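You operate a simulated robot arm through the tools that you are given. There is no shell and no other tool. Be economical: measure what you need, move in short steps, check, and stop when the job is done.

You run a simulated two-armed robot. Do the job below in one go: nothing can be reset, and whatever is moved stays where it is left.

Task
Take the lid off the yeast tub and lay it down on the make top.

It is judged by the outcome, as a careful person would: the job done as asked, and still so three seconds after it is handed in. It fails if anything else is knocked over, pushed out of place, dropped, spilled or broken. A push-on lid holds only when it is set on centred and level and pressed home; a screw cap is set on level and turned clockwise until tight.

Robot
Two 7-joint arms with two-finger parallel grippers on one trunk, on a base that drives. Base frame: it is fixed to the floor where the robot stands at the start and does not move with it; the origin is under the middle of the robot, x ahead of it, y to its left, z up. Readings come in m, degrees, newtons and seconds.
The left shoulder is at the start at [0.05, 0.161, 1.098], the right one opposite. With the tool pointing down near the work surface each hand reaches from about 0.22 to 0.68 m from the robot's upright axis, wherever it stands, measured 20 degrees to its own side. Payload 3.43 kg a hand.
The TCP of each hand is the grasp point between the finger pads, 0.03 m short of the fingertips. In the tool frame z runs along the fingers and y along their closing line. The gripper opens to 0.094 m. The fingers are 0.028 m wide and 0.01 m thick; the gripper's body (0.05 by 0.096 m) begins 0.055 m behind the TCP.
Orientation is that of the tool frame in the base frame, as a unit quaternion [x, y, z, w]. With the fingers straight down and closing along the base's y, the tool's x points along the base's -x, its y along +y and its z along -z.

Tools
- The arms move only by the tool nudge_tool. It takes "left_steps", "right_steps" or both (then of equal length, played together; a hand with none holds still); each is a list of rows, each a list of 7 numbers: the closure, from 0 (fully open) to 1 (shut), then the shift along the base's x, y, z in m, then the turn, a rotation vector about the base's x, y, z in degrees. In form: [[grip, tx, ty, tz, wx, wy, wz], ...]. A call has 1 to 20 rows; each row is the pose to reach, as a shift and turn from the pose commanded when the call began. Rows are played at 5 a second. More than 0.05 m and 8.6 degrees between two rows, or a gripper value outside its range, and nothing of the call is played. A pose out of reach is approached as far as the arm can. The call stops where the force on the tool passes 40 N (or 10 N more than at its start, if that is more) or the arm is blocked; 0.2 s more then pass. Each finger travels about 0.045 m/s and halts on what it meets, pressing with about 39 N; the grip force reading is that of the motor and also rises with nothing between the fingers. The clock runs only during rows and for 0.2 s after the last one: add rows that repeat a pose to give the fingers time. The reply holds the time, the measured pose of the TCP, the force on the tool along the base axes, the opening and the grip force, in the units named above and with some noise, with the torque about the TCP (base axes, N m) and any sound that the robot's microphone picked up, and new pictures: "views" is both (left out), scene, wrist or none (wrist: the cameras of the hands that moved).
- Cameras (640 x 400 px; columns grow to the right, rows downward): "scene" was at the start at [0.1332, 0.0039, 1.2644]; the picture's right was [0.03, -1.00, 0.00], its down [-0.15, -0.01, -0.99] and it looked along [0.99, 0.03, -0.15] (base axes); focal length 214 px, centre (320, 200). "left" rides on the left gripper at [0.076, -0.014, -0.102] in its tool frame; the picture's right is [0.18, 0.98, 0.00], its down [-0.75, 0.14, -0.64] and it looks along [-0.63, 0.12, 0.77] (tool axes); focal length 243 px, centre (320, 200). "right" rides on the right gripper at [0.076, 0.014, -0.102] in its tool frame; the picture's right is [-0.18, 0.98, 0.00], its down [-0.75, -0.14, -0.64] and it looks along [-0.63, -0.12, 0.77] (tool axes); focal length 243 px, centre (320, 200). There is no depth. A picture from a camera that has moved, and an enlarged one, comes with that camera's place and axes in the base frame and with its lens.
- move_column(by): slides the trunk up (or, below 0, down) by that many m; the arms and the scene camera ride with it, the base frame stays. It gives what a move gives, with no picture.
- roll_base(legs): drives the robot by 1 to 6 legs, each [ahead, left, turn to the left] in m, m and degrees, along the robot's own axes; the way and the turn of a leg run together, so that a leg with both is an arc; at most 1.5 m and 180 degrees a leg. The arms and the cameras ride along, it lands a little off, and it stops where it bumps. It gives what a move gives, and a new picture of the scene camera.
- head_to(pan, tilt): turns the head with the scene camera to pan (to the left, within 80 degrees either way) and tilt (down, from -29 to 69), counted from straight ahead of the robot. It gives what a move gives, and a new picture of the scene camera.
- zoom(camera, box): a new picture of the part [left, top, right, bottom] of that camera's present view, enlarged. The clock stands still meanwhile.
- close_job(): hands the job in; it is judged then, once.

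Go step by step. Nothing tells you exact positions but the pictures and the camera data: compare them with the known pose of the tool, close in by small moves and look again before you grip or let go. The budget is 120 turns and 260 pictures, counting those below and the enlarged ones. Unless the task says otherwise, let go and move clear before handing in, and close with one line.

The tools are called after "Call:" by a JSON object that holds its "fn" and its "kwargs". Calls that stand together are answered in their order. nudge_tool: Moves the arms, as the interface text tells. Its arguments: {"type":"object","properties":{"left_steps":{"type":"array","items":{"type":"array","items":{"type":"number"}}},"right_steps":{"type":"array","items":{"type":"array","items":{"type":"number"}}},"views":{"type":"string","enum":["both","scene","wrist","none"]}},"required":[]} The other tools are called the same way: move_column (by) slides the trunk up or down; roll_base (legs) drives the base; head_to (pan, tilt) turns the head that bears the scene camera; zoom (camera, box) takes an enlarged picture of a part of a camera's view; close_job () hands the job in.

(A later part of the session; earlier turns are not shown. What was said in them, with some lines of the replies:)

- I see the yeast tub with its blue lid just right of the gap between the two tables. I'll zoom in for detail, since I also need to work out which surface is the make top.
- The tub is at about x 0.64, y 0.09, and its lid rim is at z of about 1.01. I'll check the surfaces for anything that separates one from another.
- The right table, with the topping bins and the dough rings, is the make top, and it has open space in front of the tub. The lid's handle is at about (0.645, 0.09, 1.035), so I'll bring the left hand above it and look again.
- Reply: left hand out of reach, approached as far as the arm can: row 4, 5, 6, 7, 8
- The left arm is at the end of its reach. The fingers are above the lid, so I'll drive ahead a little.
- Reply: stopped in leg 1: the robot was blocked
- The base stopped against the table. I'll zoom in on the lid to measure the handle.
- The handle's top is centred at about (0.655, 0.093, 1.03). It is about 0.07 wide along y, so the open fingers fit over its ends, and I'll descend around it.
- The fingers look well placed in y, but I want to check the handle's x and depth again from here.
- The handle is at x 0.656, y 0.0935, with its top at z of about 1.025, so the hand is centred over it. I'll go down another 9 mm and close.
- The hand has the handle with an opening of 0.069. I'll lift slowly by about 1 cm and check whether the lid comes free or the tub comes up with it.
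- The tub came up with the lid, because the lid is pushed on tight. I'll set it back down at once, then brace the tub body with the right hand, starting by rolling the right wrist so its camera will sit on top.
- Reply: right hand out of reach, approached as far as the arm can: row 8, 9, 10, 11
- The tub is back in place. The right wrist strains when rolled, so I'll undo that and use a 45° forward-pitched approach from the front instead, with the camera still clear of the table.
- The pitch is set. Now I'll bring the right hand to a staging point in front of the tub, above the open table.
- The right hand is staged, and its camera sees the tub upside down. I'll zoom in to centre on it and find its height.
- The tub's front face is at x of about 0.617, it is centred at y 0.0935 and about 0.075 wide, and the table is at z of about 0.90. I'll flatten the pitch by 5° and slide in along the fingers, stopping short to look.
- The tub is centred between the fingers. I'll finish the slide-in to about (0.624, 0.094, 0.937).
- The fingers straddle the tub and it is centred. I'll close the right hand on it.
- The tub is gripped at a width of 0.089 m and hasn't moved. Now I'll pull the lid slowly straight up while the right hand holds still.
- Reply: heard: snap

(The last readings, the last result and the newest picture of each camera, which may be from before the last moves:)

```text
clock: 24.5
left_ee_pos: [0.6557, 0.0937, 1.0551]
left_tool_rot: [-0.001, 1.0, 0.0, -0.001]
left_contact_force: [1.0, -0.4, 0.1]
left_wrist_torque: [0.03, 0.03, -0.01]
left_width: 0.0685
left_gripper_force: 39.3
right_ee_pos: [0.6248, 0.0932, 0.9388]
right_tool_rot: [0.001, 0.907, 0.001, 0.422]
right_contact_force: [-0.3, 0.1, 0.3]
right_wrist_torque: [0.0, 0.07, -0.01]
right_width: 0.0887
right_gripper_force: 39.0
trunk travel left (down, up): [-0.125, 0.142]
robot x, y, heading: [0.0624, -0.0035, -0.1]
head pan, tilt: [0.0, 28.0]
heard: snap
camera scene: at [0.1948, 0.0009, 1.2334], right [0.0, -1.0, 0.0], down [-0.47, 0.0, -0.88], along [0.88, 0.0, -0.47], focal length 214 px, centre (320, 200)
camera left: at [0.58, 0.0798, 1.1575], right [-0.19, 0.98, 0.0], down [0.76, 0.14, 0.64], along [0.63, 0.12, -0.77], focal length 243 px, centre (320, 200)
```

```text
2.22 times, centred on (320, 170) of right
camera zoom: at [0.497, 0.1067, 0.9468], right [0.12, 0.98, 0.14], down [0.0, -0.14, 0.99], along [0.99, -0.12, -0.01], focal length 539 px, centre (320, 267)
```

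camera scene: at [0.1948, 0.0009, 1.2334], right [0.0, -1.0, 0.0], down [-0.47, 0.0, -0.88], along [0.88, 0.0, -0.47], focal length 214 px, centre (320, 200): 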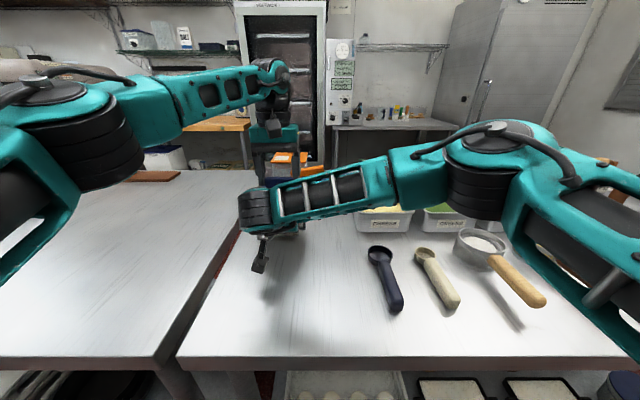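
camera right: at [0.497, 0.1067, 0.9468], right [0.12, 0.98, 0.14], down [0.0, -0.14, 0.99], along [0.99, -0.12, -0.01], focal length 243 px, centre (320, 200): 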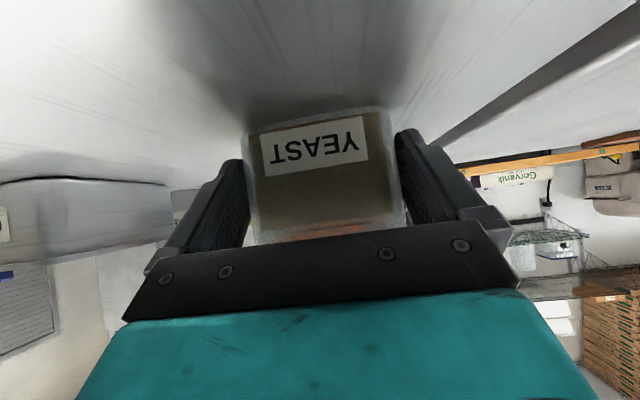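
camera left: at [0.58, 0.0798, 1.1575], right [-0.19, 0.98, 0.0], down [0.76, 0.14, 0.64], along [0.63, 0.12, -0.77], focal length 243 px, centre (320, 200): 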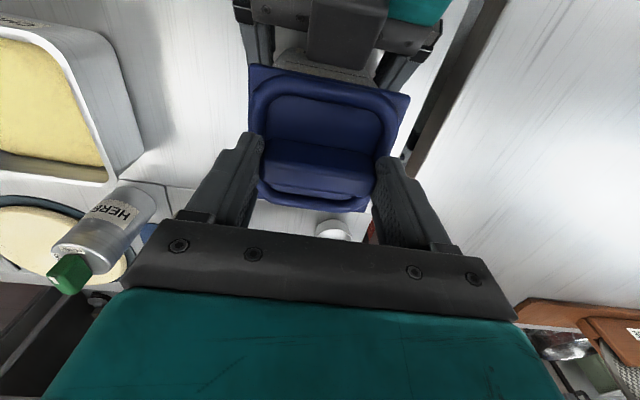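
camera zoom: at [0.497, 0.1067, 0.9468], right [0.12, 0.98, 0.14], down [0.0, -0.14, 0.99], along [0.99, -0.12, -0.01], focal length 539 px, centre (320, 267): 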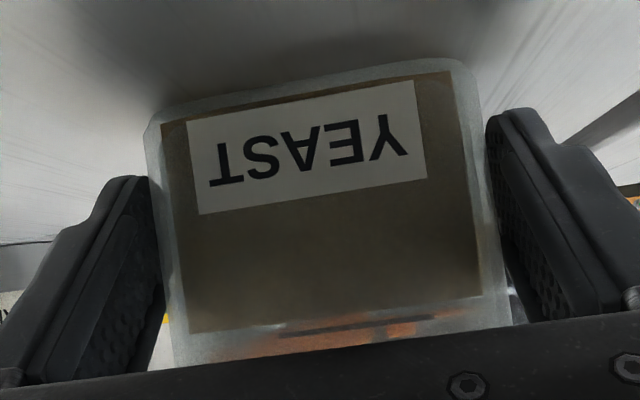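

There was a snap, so the lid is free, and the tub stayed put. I'll raise the lid well clear, then open the right hand.

Call:
{"fn": "nudge_tool", "kwargs": {"left_steps": [[0.9, 0, 0, 0.02, 0, 0, 0], [0.9, 0, 0, 0.04, 0, 0, 0], [0.9, 0, 0, 0.06, 0, 0, 0], [0.9, 0, 0, 0.08, 0, 0, 0], [0.9, 0, 0, 0.1, 0, 0, 0], [0.9, 0, 0, 0.1, 0, 0, 0]], "views": "scene"}}

Call:
{"fn": "nudge_tool", "kwargs": {"right_steps": [[0.3, 0, 0, 0, 0, 0, 0], [0.05, 0, 0, 0, 0, 0, 0], [0, 0, 0, 0, 0, 0, 0], [0, 0, 0, 0, 0, 0, 0], [0, 0, 0, 0, 0, 0, 0]], "views": "wrist"}}

Call:
{"fn": "zoom", "kwargs": {"camera": "right", "box": [180, 80, 460, 260]}}

```text
clock: 25.9
left_ee_pos: [0.6419, 0.0966, 1.1528]
left_tool_rot: [-0.001, 1.0, 0.0, -0.002]
left_contact_force: [1.1, 0.7, -1.0]
left_wrist_torque: [-0.05, 0.01, -0.05]
left_width: 0.0687
left_gripper_force: 39.3
left hand out of reach, approached as far as the arm can: row 4, 5, 6
right_ee_pos: [0.6235, 0.0929, 0.9382]
right_tool_rot: [0.001, 0.907, 0.0, 0.421]
right_contact_force: [0.5, 1.0, 0.2]
right_wrist_torque: [-0.02, 0.02, -0.03]
right_width: 0.0888
right_gripper_force: 39.1
trunk travel left (down, up): [-0.125, 0.142]
robot x, y, heading: [0.0624, -0.0018, -0.2]
head pan, tilt: [0.0, 28.0]
camera scene: at [0.1946, 0.0012, 1.2335], right [0.0, -1.0, 0.0], down [-0.47, 0.0, -0.88], along [0.88, 0.0, -0.47], focal length 214 px, centre (320, 200)
```

scene: 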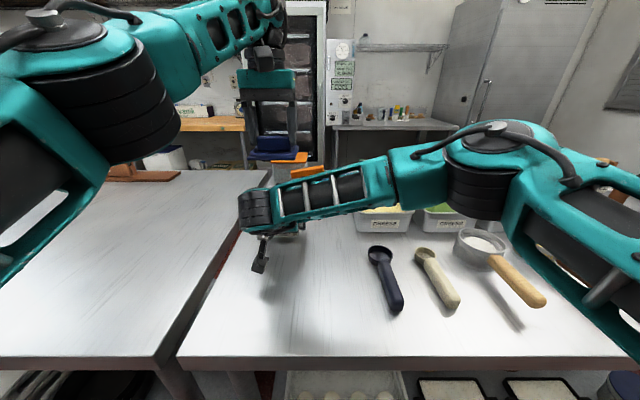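

```text
clock: 27.1
left_ee_pos: [0.6426, 0.0958, 1.1524]
left_tool_rot: [0.0, 1.0, 0.0, -0.002]
left_contact_force: [-0.6, -0.1, -0.9]
left_wrist_torque: [0.02, -0.02, 0.01]
left_width: 0.0687
left_gripper_force: 39.1
right_ee_pos: [0.6238, 0.0929, 0.9387]
right_tool_rot: [0.002, 0.907, 0.0, 0.421]
right_contact_force: [0.3, -0.3, 0.7]
right_wrist_torque: [0.02, 0.01, -0.01]
right_width: 0.0943
right_gripper_force: 0.1
trunk travel left (down, up): [-0.125, 0.142]
robot x, y, heading: [0.062, 0.0026, -0.2]
head pan, tilt: [0.0, 28.0]
camera right: at [0.4969, 0.1067, 0.9469], right [0.12, 0.98, 0.14], down [0.0, -0.14, 0.99], along [0.99, -0.12, -0.01], focal length 243 px, centre (320, 200)
```

right: 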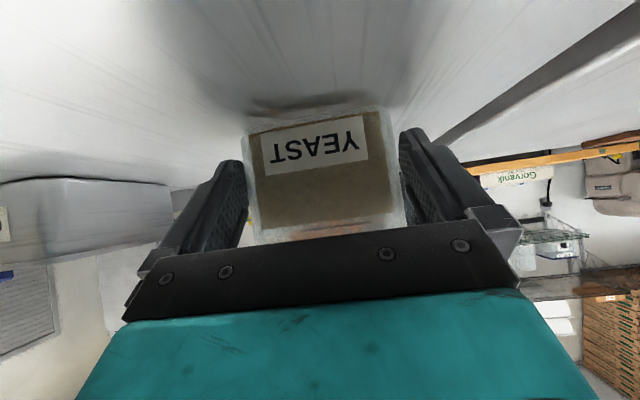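

```text
2.22 times, centred on (320, 170) of right
camera zoom: at [0.4969, 0.1067, 0.9469], right [0.12, 0.98, 0.14], down [0.0, -0.14, 0.99], along [0.99, -0.12, -0.01], focal length 539 px, centre (320, 267)
```

zoom: 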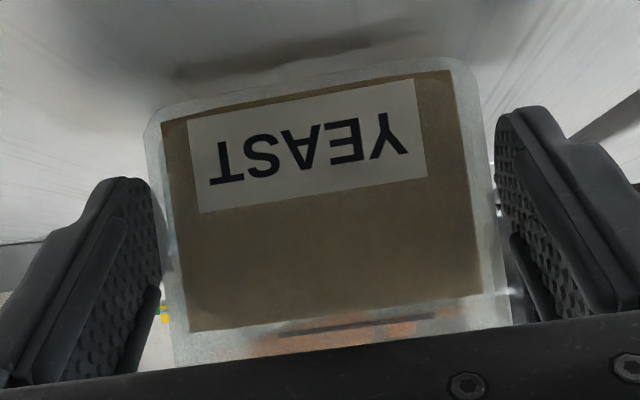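

The tub is standing where it was. I'll back the right hand straight out along its fingers, shifting 1.5 mm to even the gaps, and then park it off to the right.

Call:
{"fn": "nudge_tool", "kwargs": {"right_steps": [[0, 0, -0.0015, 0, 0, 0, 0], [0, -0.013, -0.0015, 0.011, 0, 0, 0], [0, -0.03, -0.0015, 0.025, 0, 0, 0], [0, -0.06, -0.0015, 0.05, 0, 0, 0], [0, -0.09, -0.0015, 0.08, 0, 0, 0], [0, -0.12, -0.0015, 0.11, 0, 0, 0], [0, -0.145, -0.01, 0.14, 0, 0, 0], [0, -0.165, -0.03, 0.17, 0, 0, 0], [0, -0.185, -0.06, 0.2, 0, 0, 0], [0, -0.205, -0.09, 0.22, 0, 0, 0], [0, -0.225, -0.12, 0.235, 0, 0, 0], [0, -0.24, -0.15, 0.245, 0, 0, 0], [0, -0.25, -0.18, 0.25, 0, 0, 0], [0, -0.25, -0.21, 0.25, 0, 0, 0], [0, -0.25, -0.24, 0.25, 0, 0, 0]], "views": "scene"}}

Call:
{"fn": "zoom", "kwargs": {"camera": "scene", "box": [220, 110, 400, 250]}}

```text
clock: 30.3
left_ee_pos: [0.6428, 0.0967, 1.1532]
left_tool_rot: [-0.001, 1.0, 0.0, -0.003]
left_contact_force: [-0.9, -1.2, 0.6]
left_wrist_torque: [0.0, 0.01, 0.0]
left_width: 0.0687
left_gripper_force: 39.2
right_ee_pos: [0.3732, -0.1461, 1.189]
right_tool_rot: [0.001, 0.906, 0.0, 0.423]
right_contact_force: [0.9, -0.4, -0.5]
right_wrist_torque: [0.02, 0.01, 0.01]
right_width: 0.0942
right_gripper_force: 0.1
trunk travel left (down, up): [-0.125, 0.142]
robot x, y, heading: [0.0639, 0.0001, -0.2]
head pan, tilt: [0.0, 28.0]
camera scene: at [0.1946, 0.0003, 1.2335], right [0.0, -1.0, 0.0], down [-0.47, 0.0, -0.88], along [0.88, 0.0, -0.47], focal length 214 px, centre (320, 200)
```

scene: 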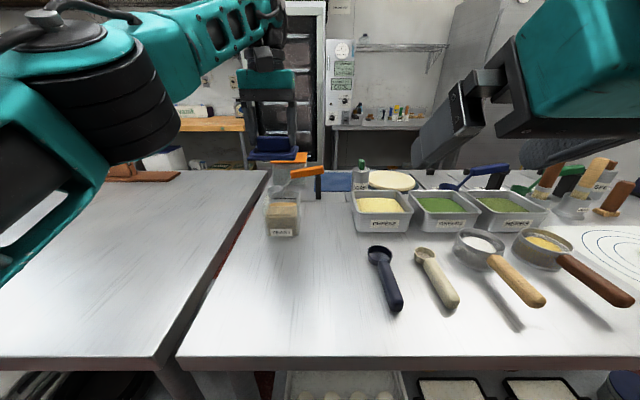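

```text
2.86 times, centred on (310, 180) of scene
camera zoom: at [0.1946, 0.0003, 1.2335], right [0.0, -1.0, 0.0], down [-0.47, 0.0, -0.88], along [0.88, 0.0, -0.47], focal length 613 px, centre (349, 257)
```

zoom: 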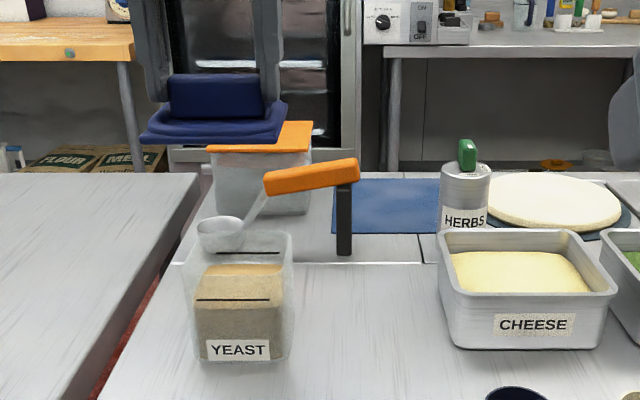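

The tub is open and upright. Next I'll carry the lid back over the clear area in front of the tub and lower it to just above the table.

Call:
{"fn": "nudge_tool", "kwargs": {"left_steps": [[0.9, -0.04, -0.005, 0, 0, 0, 0], [0.9, -0.08, -0.01, 0, 0, 0, 0], [0.9, -0.12, -0.015, 0, 0, 0, 0], [0.9, -0.16, -0.02, 0, 0, 0, 0], [0.9, -0.175, -0.02, 0, 0, 0, 0], [0.9, -0.175, -0.02, -0.04, 0, 0, 0], [0.9, -0.175, -0.02, -0.08, 0, 0, 0], [0.9, -0.175, -0.02, -0.12, 0, 0, 0], [0.9, -0.175, -0.02, -0.15, 0, 0, 0], [0.9, -0.175, -0.02, -0.165, 0, 0, 0], [0.9, -0.175, -0.02, -0.165, 0, 0, 0]]}}

Call:
{"fn": "zoom", "kwargs": {"camera": "scene", "box": [200, 150, 400, 300]}}

```text
clock: 32.7
left_ee_pos: [0.4669, 0.0759, 0.9846]
left_tool_rot: [-0.001, 1.0, 0.001, -0.002]
left_contact_force: [0.3, -0.1, -0.1]
left_wrist_torque: [0.0, 0.02, -0.01]
left_width: 0.0688
left_gripper_force: 39.3
right_ee_pos: [0.375, -0.1462, 1.1892]
right_tool_rot: [0.001, 0.907, 0.001, 0.421]
right_contact_force: [-0.5, -0.3, -0.1]
right_wrist_torque: [0.0, 0.01, -0.03]
right_width: 0.0941
right_gripper_force: 0.1
trunk travel left (down, up): [-0.125, 0.142]
robot x, y, heading: [0.0644, 0.0003, -0.1]
head pan, tilt: [0.0, 28.0]
camera scene: at [0.1948, 0.0009, 1.2334], right [0.0, -1.0, 0.0], down [-0.47, 0.0, -0.88], along [0.88, 0.0, -0.47], focal length 214 px, centre (320, 200)
camera left: at [0.3902, 0.0614, 1.0861], right [-0.19, 0.98, 0.0], down [0.76, 0.14, 0.64], along [0.63, 0.12, -0.77], focal length 243 px, centre (320, 200)
```

scene: 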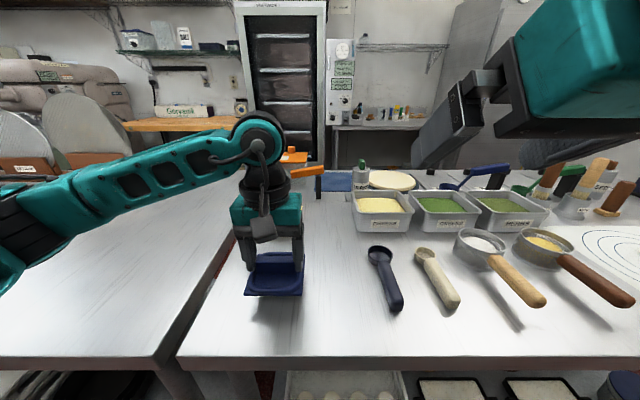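
left: 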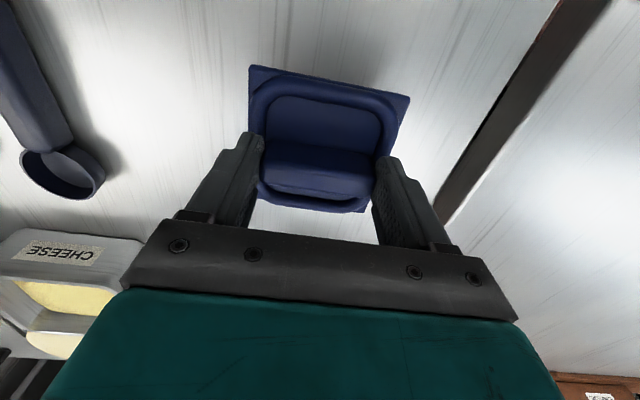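

```text
2.67 times, centred on (300, 225) of scene
camera zoom: at [0.1948, 0.0009, 1.2334], right [0.0, -1.0, 0.0], down [-0.47, 0.0, -0.88], along [0.88, 0.0, -0.47], focal length 572 px, centre (373, 133)
```

zoom: 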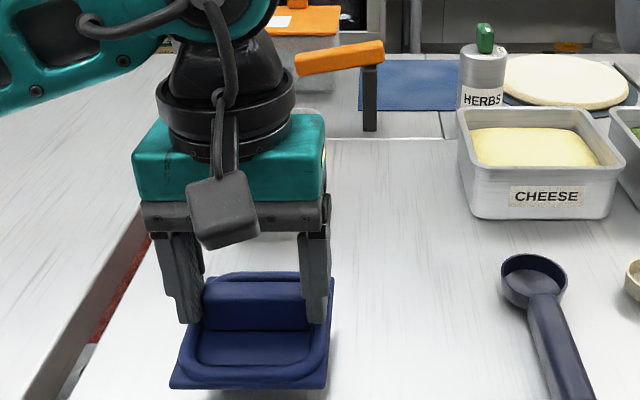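

The lid is hanging level about 2–3 cm above the table. I'll lower it in small steps and watch the force.

Call:
{"fn": "nudge_tool", "kwargs": {"left_steps": [[0.9, 0, 0, -0.006, 0, 0, 0], [0.9, 0, 0, -0.012, 0, 0, 0], [0.9, 0, 0, -0.016, 0, 0, 0], [0.9, 0, 0, -0.02, 0, 0, 0], [0.9, 0, 0, -0.02, 0, 0, 0]], "views": "none"}}

Call:
{"fn": "zoom", "kwargs": {"camera": "scene", "box": [220, 200, 340, 320]}}

```text
clock: 33.9
left_ee_pos: [0.4672, 0.0759, 0.9649]
left_tool_rot: [-0.001, 1.0, 0.001, -0.001]
left_contact_force: [0.0, 0.8, -1.3]
left_wrist_torque: [0.04, -0.03, -0.01]
left_width: 0.0687
left_gripper_force: 39.1
right_ee_pos: [0.3737, -0.1449, 1.1889]
right_tool_rot: [0.001, 0.907, 0.001, 0.421]
right_contact_force: [-0.2, -0.5, -0.3]
right_wrist_torque: [-0.01, 0.02, -0.01]
right_width: 0.0941
right_gripper_force: 0.0
trunk travel left (down, up): [-0.125, 0.142]
robot x, y, heading: [0.0632, 0.0, 0.0]
head pan, tilt: [0.0, 28.0]
```

```text
3.33 times, centred on (280, 260) of scene
camera zoom: at [0.1948, 0.0009, 1.2334], right [0.0, -1.0, 0.0], down [-0.47, 0.0, -0.88], along [0.88, 0.0, -0.47], focal length 715 px, centre (453, 0)
```

zoom: 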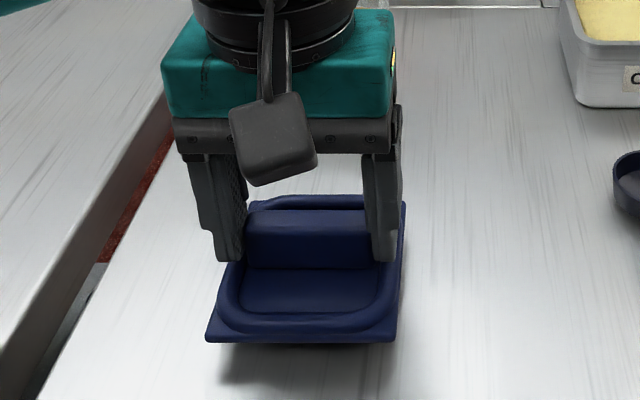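

It's still hovering about 1 cm up, so I'll lower it further.

Call:
{"fn": "nudge_tool", "kwargs": {"left_steps": [[0.9, 0, 0, -0.002, 0, 0, 0], [0.9, 0, 0, -0.004, 0, 0, 0], [0.9, 0, 0, -0.006, 0, 0, 0], [0.9, 0, 0, -0.007, 0, 0, 0], [0.9, 0, 0, -0.007, 0, 0, 0]], "views": "none"}}

Call:
{"fn": "zoom", "kwargs": {"camera": "scene", "box": [220, 200, 340, 320]}}

```text
clock: 35.1
left_ee_pos: [0.4686, 0.0761, 0.9581]
left_tool_rot: [-0.001, 1.0, 0.0, -0.002]
left_contact_force: [0.3, 0.8, -0.2]
left_wrist_torque: [-0.03, 0.02, -0.01]
left_width: 0.0686
left_gripper_force: 38.9
right_ee_pos: [0.3751, -0.1456, 1.1883]
right_tool_rot: [0.001, 0.907, 0.001, 0.421]
right_contact_force: [-0.2, -0.4, 0.1]
right_wrist_torque: [0.02, 0.01, -0.01]
right_width: 0.0941
right_gripper_force: 0.0
trunk travel left (down, up): [-0.125, 0.142]
robot x, y, heading: [0.0665, 0.0015, 0.0]
head pan, tilt: [0.0, 28.0]
```

```text
3.33 times, centred on (280, 260) of scene
camera zoom: at [0.1947, 0.0009, 1.2334], right [0.0, -1.0, 0.0], down [-0.47, 0.0, -0.88], along [0.88, 0.0, -0.47], focal length 715 px, centre (453, 0)
```

zoom: 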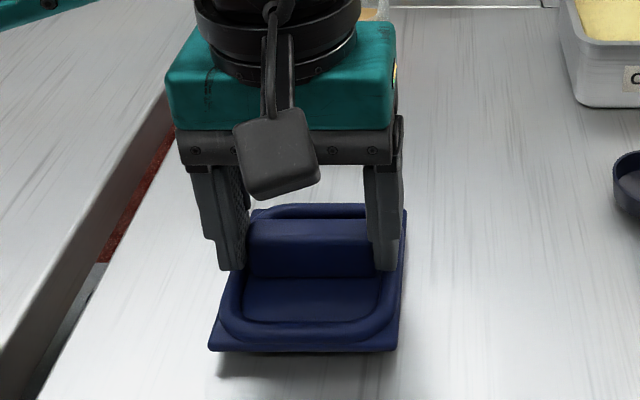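

Call:
{"fn": "nudge_tool", "kwargs": {"left_steps": [[0.9, 0, 0, -0.002, 0, 0, 0], [0.9, 0, 0, -0.004, 0, 0, 0], [0.9, 0, 0, -0.005, 0, 0, 0], [0.9, 0, 0, -0.005, 0, 0, 0]], "views": "none"}}

Call:
{"fn": "zoom", "kwargs": {"camera": "scene", "box": [220, 200, 340, 320]}}

```text
clock: 36.1
left_ee_pos: [0.4684, 0.0749, 0.9549]
left_tool_rot: [-0.001, 1.0, 0.0, -0.001]
left_contact_force: [-0.5, 0.1, -0.2]
left_wrist_torque: [0.02, 0.0, 0.01]
left_width: 0.0687
left_gripper_force: 39.1
right_ee_pos: [0.3743, -0.1463, 1.1873]
right_tool_rot: [0.001, 0.907, 0.0, 0.421]
right_contact_force: [-0.9, -0.2, -0.8]
right_wrist_torque: [0.03, -0.03, 0.04]
right_width: 0.0937
right_gripper_force: 0.1
trunk travel left (down, up): [-0.125, 0.142]
robot x, y, heading: [0.063, 0.0004, -0.2]
head pan, tilt: [0.0, 28.0]
```

```text
3.33 times, centred on (280, 260) of scene
camera zoom: at [0.1947, 0.0009, 1.2334], right [0.0, -1.0, 0.0], down [-0.47, 0.0, -0.88], along [0.88, 0.0, -0.47], focal length 715 px, centre (453, 0)
```

zoom: 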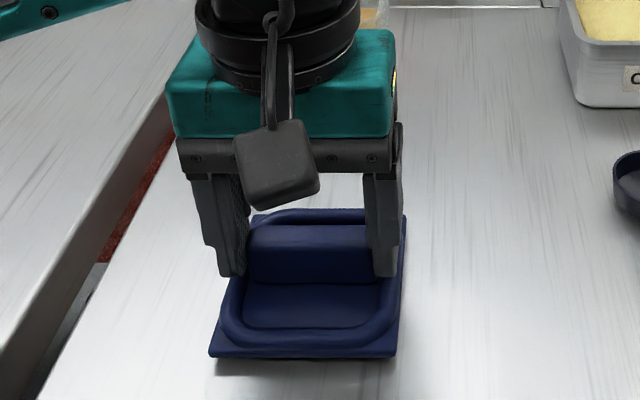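

It's nearly down, so I'll keep going in fine steps until I read contact.

Call:
{"fn": "nudge_tool", "kwargs": {"left_steps": [[0.9, 0, 0, -0.001, 0, 0, 0], [0.9, 0, 0, -0.002, 0, 0, 0], [0.9, 0, 0, -0.003, 0, 0, 0], [0.9, 0, 0, -0.004, 0, 0, 0], [0.9, 0, 0, -0.004, 0, 0, 0]], "views": "none"}}

Call:
{"fn": "zoom", "kwargs": {"camera": "scene", "box": [220, 200, 340, 320]}}

```text
clock: 37.3
left_ee_pos: [0.4689, 0.0753, 0.9512]
left_tool_rot: [-0.001, 1.0, 0.001, -0.002]
left_contact_force: [-0.3, 0.3, -0.8]
left_wrist_torque: [0.07, -0.01, 0.01]
left_width: 0.0686
left_gripper_force: 38.7
right_ee_pos: [0.3737, -0.1462, 1.1875]
right_tool_rot: [0.001, 0.907, 0.0, 0.42]
right_contact_force: [-0.6, 0.4, 0.0]
right_wrist_torque: [-0.02, 0.02, 0.04]
right_width: 0.0939
right_gripper_force: 0.1
trunk travel left (down, up): [-0.125, 0.142]
robot x, y, heading: [0.066, 0.0001, 0.2]
head pan, tilt: [0.0, 28.0]
```

```text
3.33 times, centred on (280, 260) of scene
camera zoom: at [0.1948, 0.0009, 1.2334], right [0.0, -1.0, 0.0], down [-0.47, 0.0, -0.88], along [0.88, 0.0, -0.47], focal length 715 px, centre (453, 0)
```

zoom: 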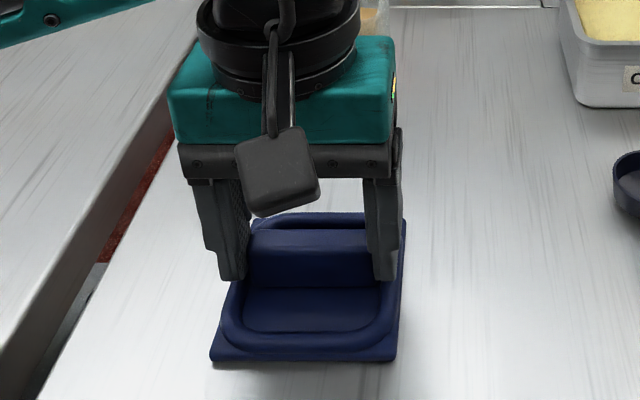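

Call:
{"fn": "nudge_tool", "kwargs": {"left_steps": [[0.9, 0, 0, -0.001, 0, 0, 0], [0.9, 0, 0, -0.002, 0, 0, 0], [0.9, 0, 0, -0.003, 0, 0, 0], [0.9, 0, 0, -0.003, 0, 0, 0]], "views": "none"}}

Call:
{"fn": "zoom", "kwargs": {"camera": "scene", "box": [220, 200, 340, 320]}}

```text
clock: 38.3
left_ee_pos: [0.4689, 0.0758, 0.9491]
left_tool_rot: [-0.001, 1.0, -0.001, 0.001]
left_contact_force: [3.1, 1.4, 22.4]
left_wrist_torque: [0.37, 0.25, -0.01]
left_width: 0.0686
left_gripper_force: 38.8
right_ee_pos: [0.3724, -0.1463, 1.1885]
right_tool_rot: [0.002, 0.907, 0.001, 0.422]
right_contact_force: [0.6, -0.5, 0.6]
right_wrist_torque: [0.02, 0.07, 0.0]
right_width: 0.094
right_gripper_force: 0.0
trunk travel left (down, up): [-0.125, 0.142]
robot x, y, heading: [0.0624, -0.0003, 0.1]
head pan, tilt: [0.0, 28.0]
```

```text
3.33 times, centred on (280, 260) of scene
camera zoom: at [0.1936, 0.0007, 1.2339], right [0.0, -1.0, 0.0], down [-0.47, 0.0, -0.88], along [0.88, 0.0, -0.47], focal length 715 px, centre (453, 0)
```

zoom: 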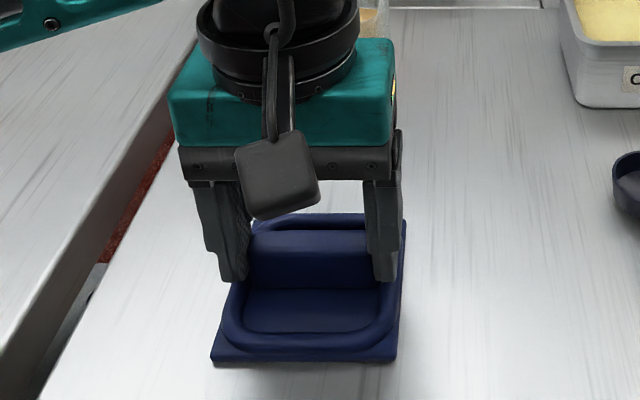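

The table is pushing back with 22 N, so the lid is down. I'll ease up 1 mm, open, and lift the hand straight up.

Call:
{"fn": "nudge_tool", "kwargs": {"left_steps": [[0.9, 0, 0, 0.0015, 0, 0, 0], [0.5, 0, 0, 0.0015, 0, 0, 0], [0.1, 0, 0, 0.0015, 0, 0, 0], [0, 0, 0, 0.0015, 0, 0, 0], [0, 0, 0, 0.0015, 0, 0, 0], [0, 0, 0, 0.0015, 0, 0, 0], [0, 0, 0, 0.01, 0, 0, 0], [0, 0, 0, 0.03, 0, 0, 0], [0, 0, 0, 0.06, 0, 0, 0], [0, 0, 0, 0.1, 0, 0, 0], [0, 0, 0, 0.14, 0, 0, 0], [0, -0.02, 0.04, 0.17, 0, 0, 0], [0, -0.04, 0.08, 0.2, 0, 0, 0], [0, -0.04, 0.08, 0.2, 0, 0, 0]]}}

Call:
{"fn": "zoom", "kwargs": {"camera": "scene", "box": [200, 150, 400, 310]}}

```text
refused: row 12 steps farther than a row can; nothing moved
```

```text
2.50 times, centred on (300, 230) of scene
camera zoom: at [0.1936, 0.0007, 1.2339], right [0.0, -1.0, 0.0], down [-0.47, 0.0, -0.88], along [0.88, 0.0, -0.47], focal length 536 px, centre (370, 125)
```

zoom: 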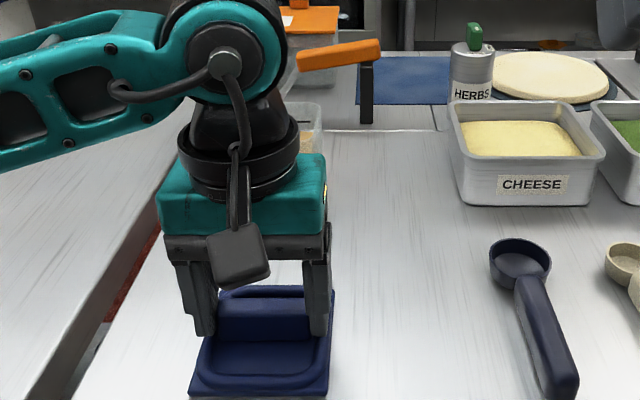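

That call was refused because one row stepped too far, and nothing moved. I'll repeat it with smaller steps.

Call:
{"fn": "nudge_tool", "kwargs": {"left_steps": [[0.9, 0, 0, 0.0015, 0, 0, 0], [0.5, 0, 0, 0.0015, 0, 0, 0], [0.1, 0, 0, 0.0015, 0, 0, 0], [0, 0, 0, 0.0015, 0, 0, 0], [0, 0, 0, 0.0015, 0, 0, 0], [0, 0, 0, 0.0015, 0, 0, 0], [0, 0, 0, 0.01, 0, 0, 0], [0, 0, 0, 0.03, 0, 0, 0], [0, 0, 0, 0.06, 0, 0, 0], [0, 0, 0, 0.1, 0, 0, 0], [0, 0, 0, 0.14, 0, 0, 0], [0, -0.01, 0.03, 0.16, 0, 0, 0], [0, -0.02, 0.06, 0.18, 0, 0, 0], [0, -0.03, 0.1, 0.2, 0, 0, 0], [0, -0.03, 0.1, 0.2, 0, 0, 0]]}}

Call:
{"fn": "zoom", "kwargs": {"camera": "scene", "box": [200, 150, 400, 310]}}

```text
clock: 41.5
left_ee_pos: [0.4401, 0.1756, 1.146]
left_tool_rot: [-0.001, 1.0, 0.0, -0.001]
left_contact_force: [-0.1, 0.8, -0.8]
left_wrist_torque: [-0.05, -0.02, 0.03]
left_width: 0.0938
left_gripper_force: 0.0
right_ee_pos: [0.3748, -0.1466, 1.1876]
right_tool_rot: [0.001, 0.907, 0.001, 0.422]
right_contact_force: [-0.8, -0.3, 0.2]
right_wrist_torque: [-0.01, 0.02, 0.03]
right_width: 0.094
right_gripper_force: 0.0
trunk travel left (down, up): [-0.125, 0.142]
robot x, y, heading: [0.0603, 0.0018, 0.3]
head pan, tilt: [0.0, 28.0]
camera scene: at [0.1948, 0.0007, 1.2334], right [0.0, -1.0, 0.0], down [-0.47, 0.0, -0.88], along [0.88, 0.0, -0.47], focal length 214 px, centre (320, 200)
camera left: at [0.3631, 0.1605, 1.2489], right [-0.19, 0.98, 0.0], down [0.76, 0.14, 0.64], along [0.63, 0.12, -0.77], focal length 243 px, centre (320, 200)
```

scene: 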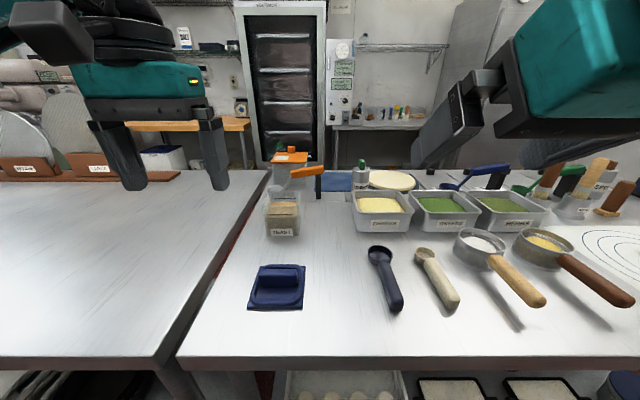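
left: 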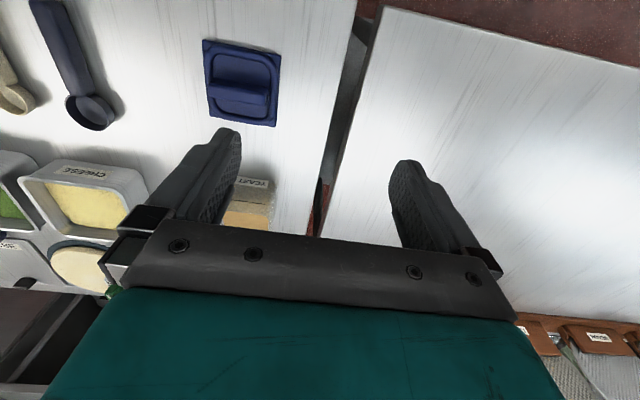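

```text
2.50 times, centred on (300, 230) of scene
camera zoom: at [0.1948, 0.0007, 1.2334], right [0.0, -1.0, 0.0], down [-0.47, 0.0, -0.88], along [0.88, 0.0, -0.47], focal length 536 px, centre (370, 125)
```

zoom: 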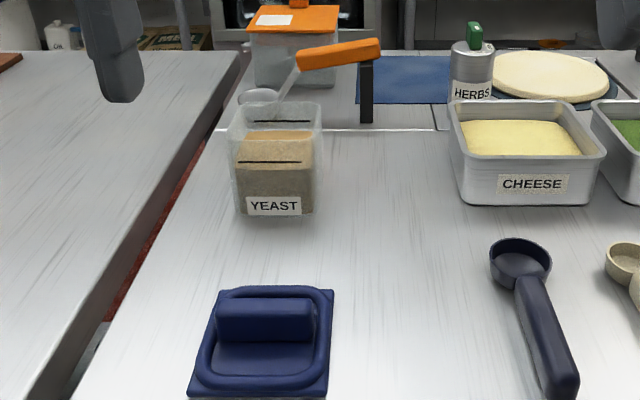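

The lid is lying flat on the make top, the open tub is upright in its place, and both hands are clear. I'm handing the job in.

Call:
{"fn": "close_job", "kwargs": {}}

```text
The job is handed in.
```

The lid is off the yeast tub and lying flat, handle up, on the make top in front of it. The tub is upright and open in its original place, and nothing else looks disturbed. I took the right-hand table, the one with the topping bins, to be the make top. Nothing was labelled.
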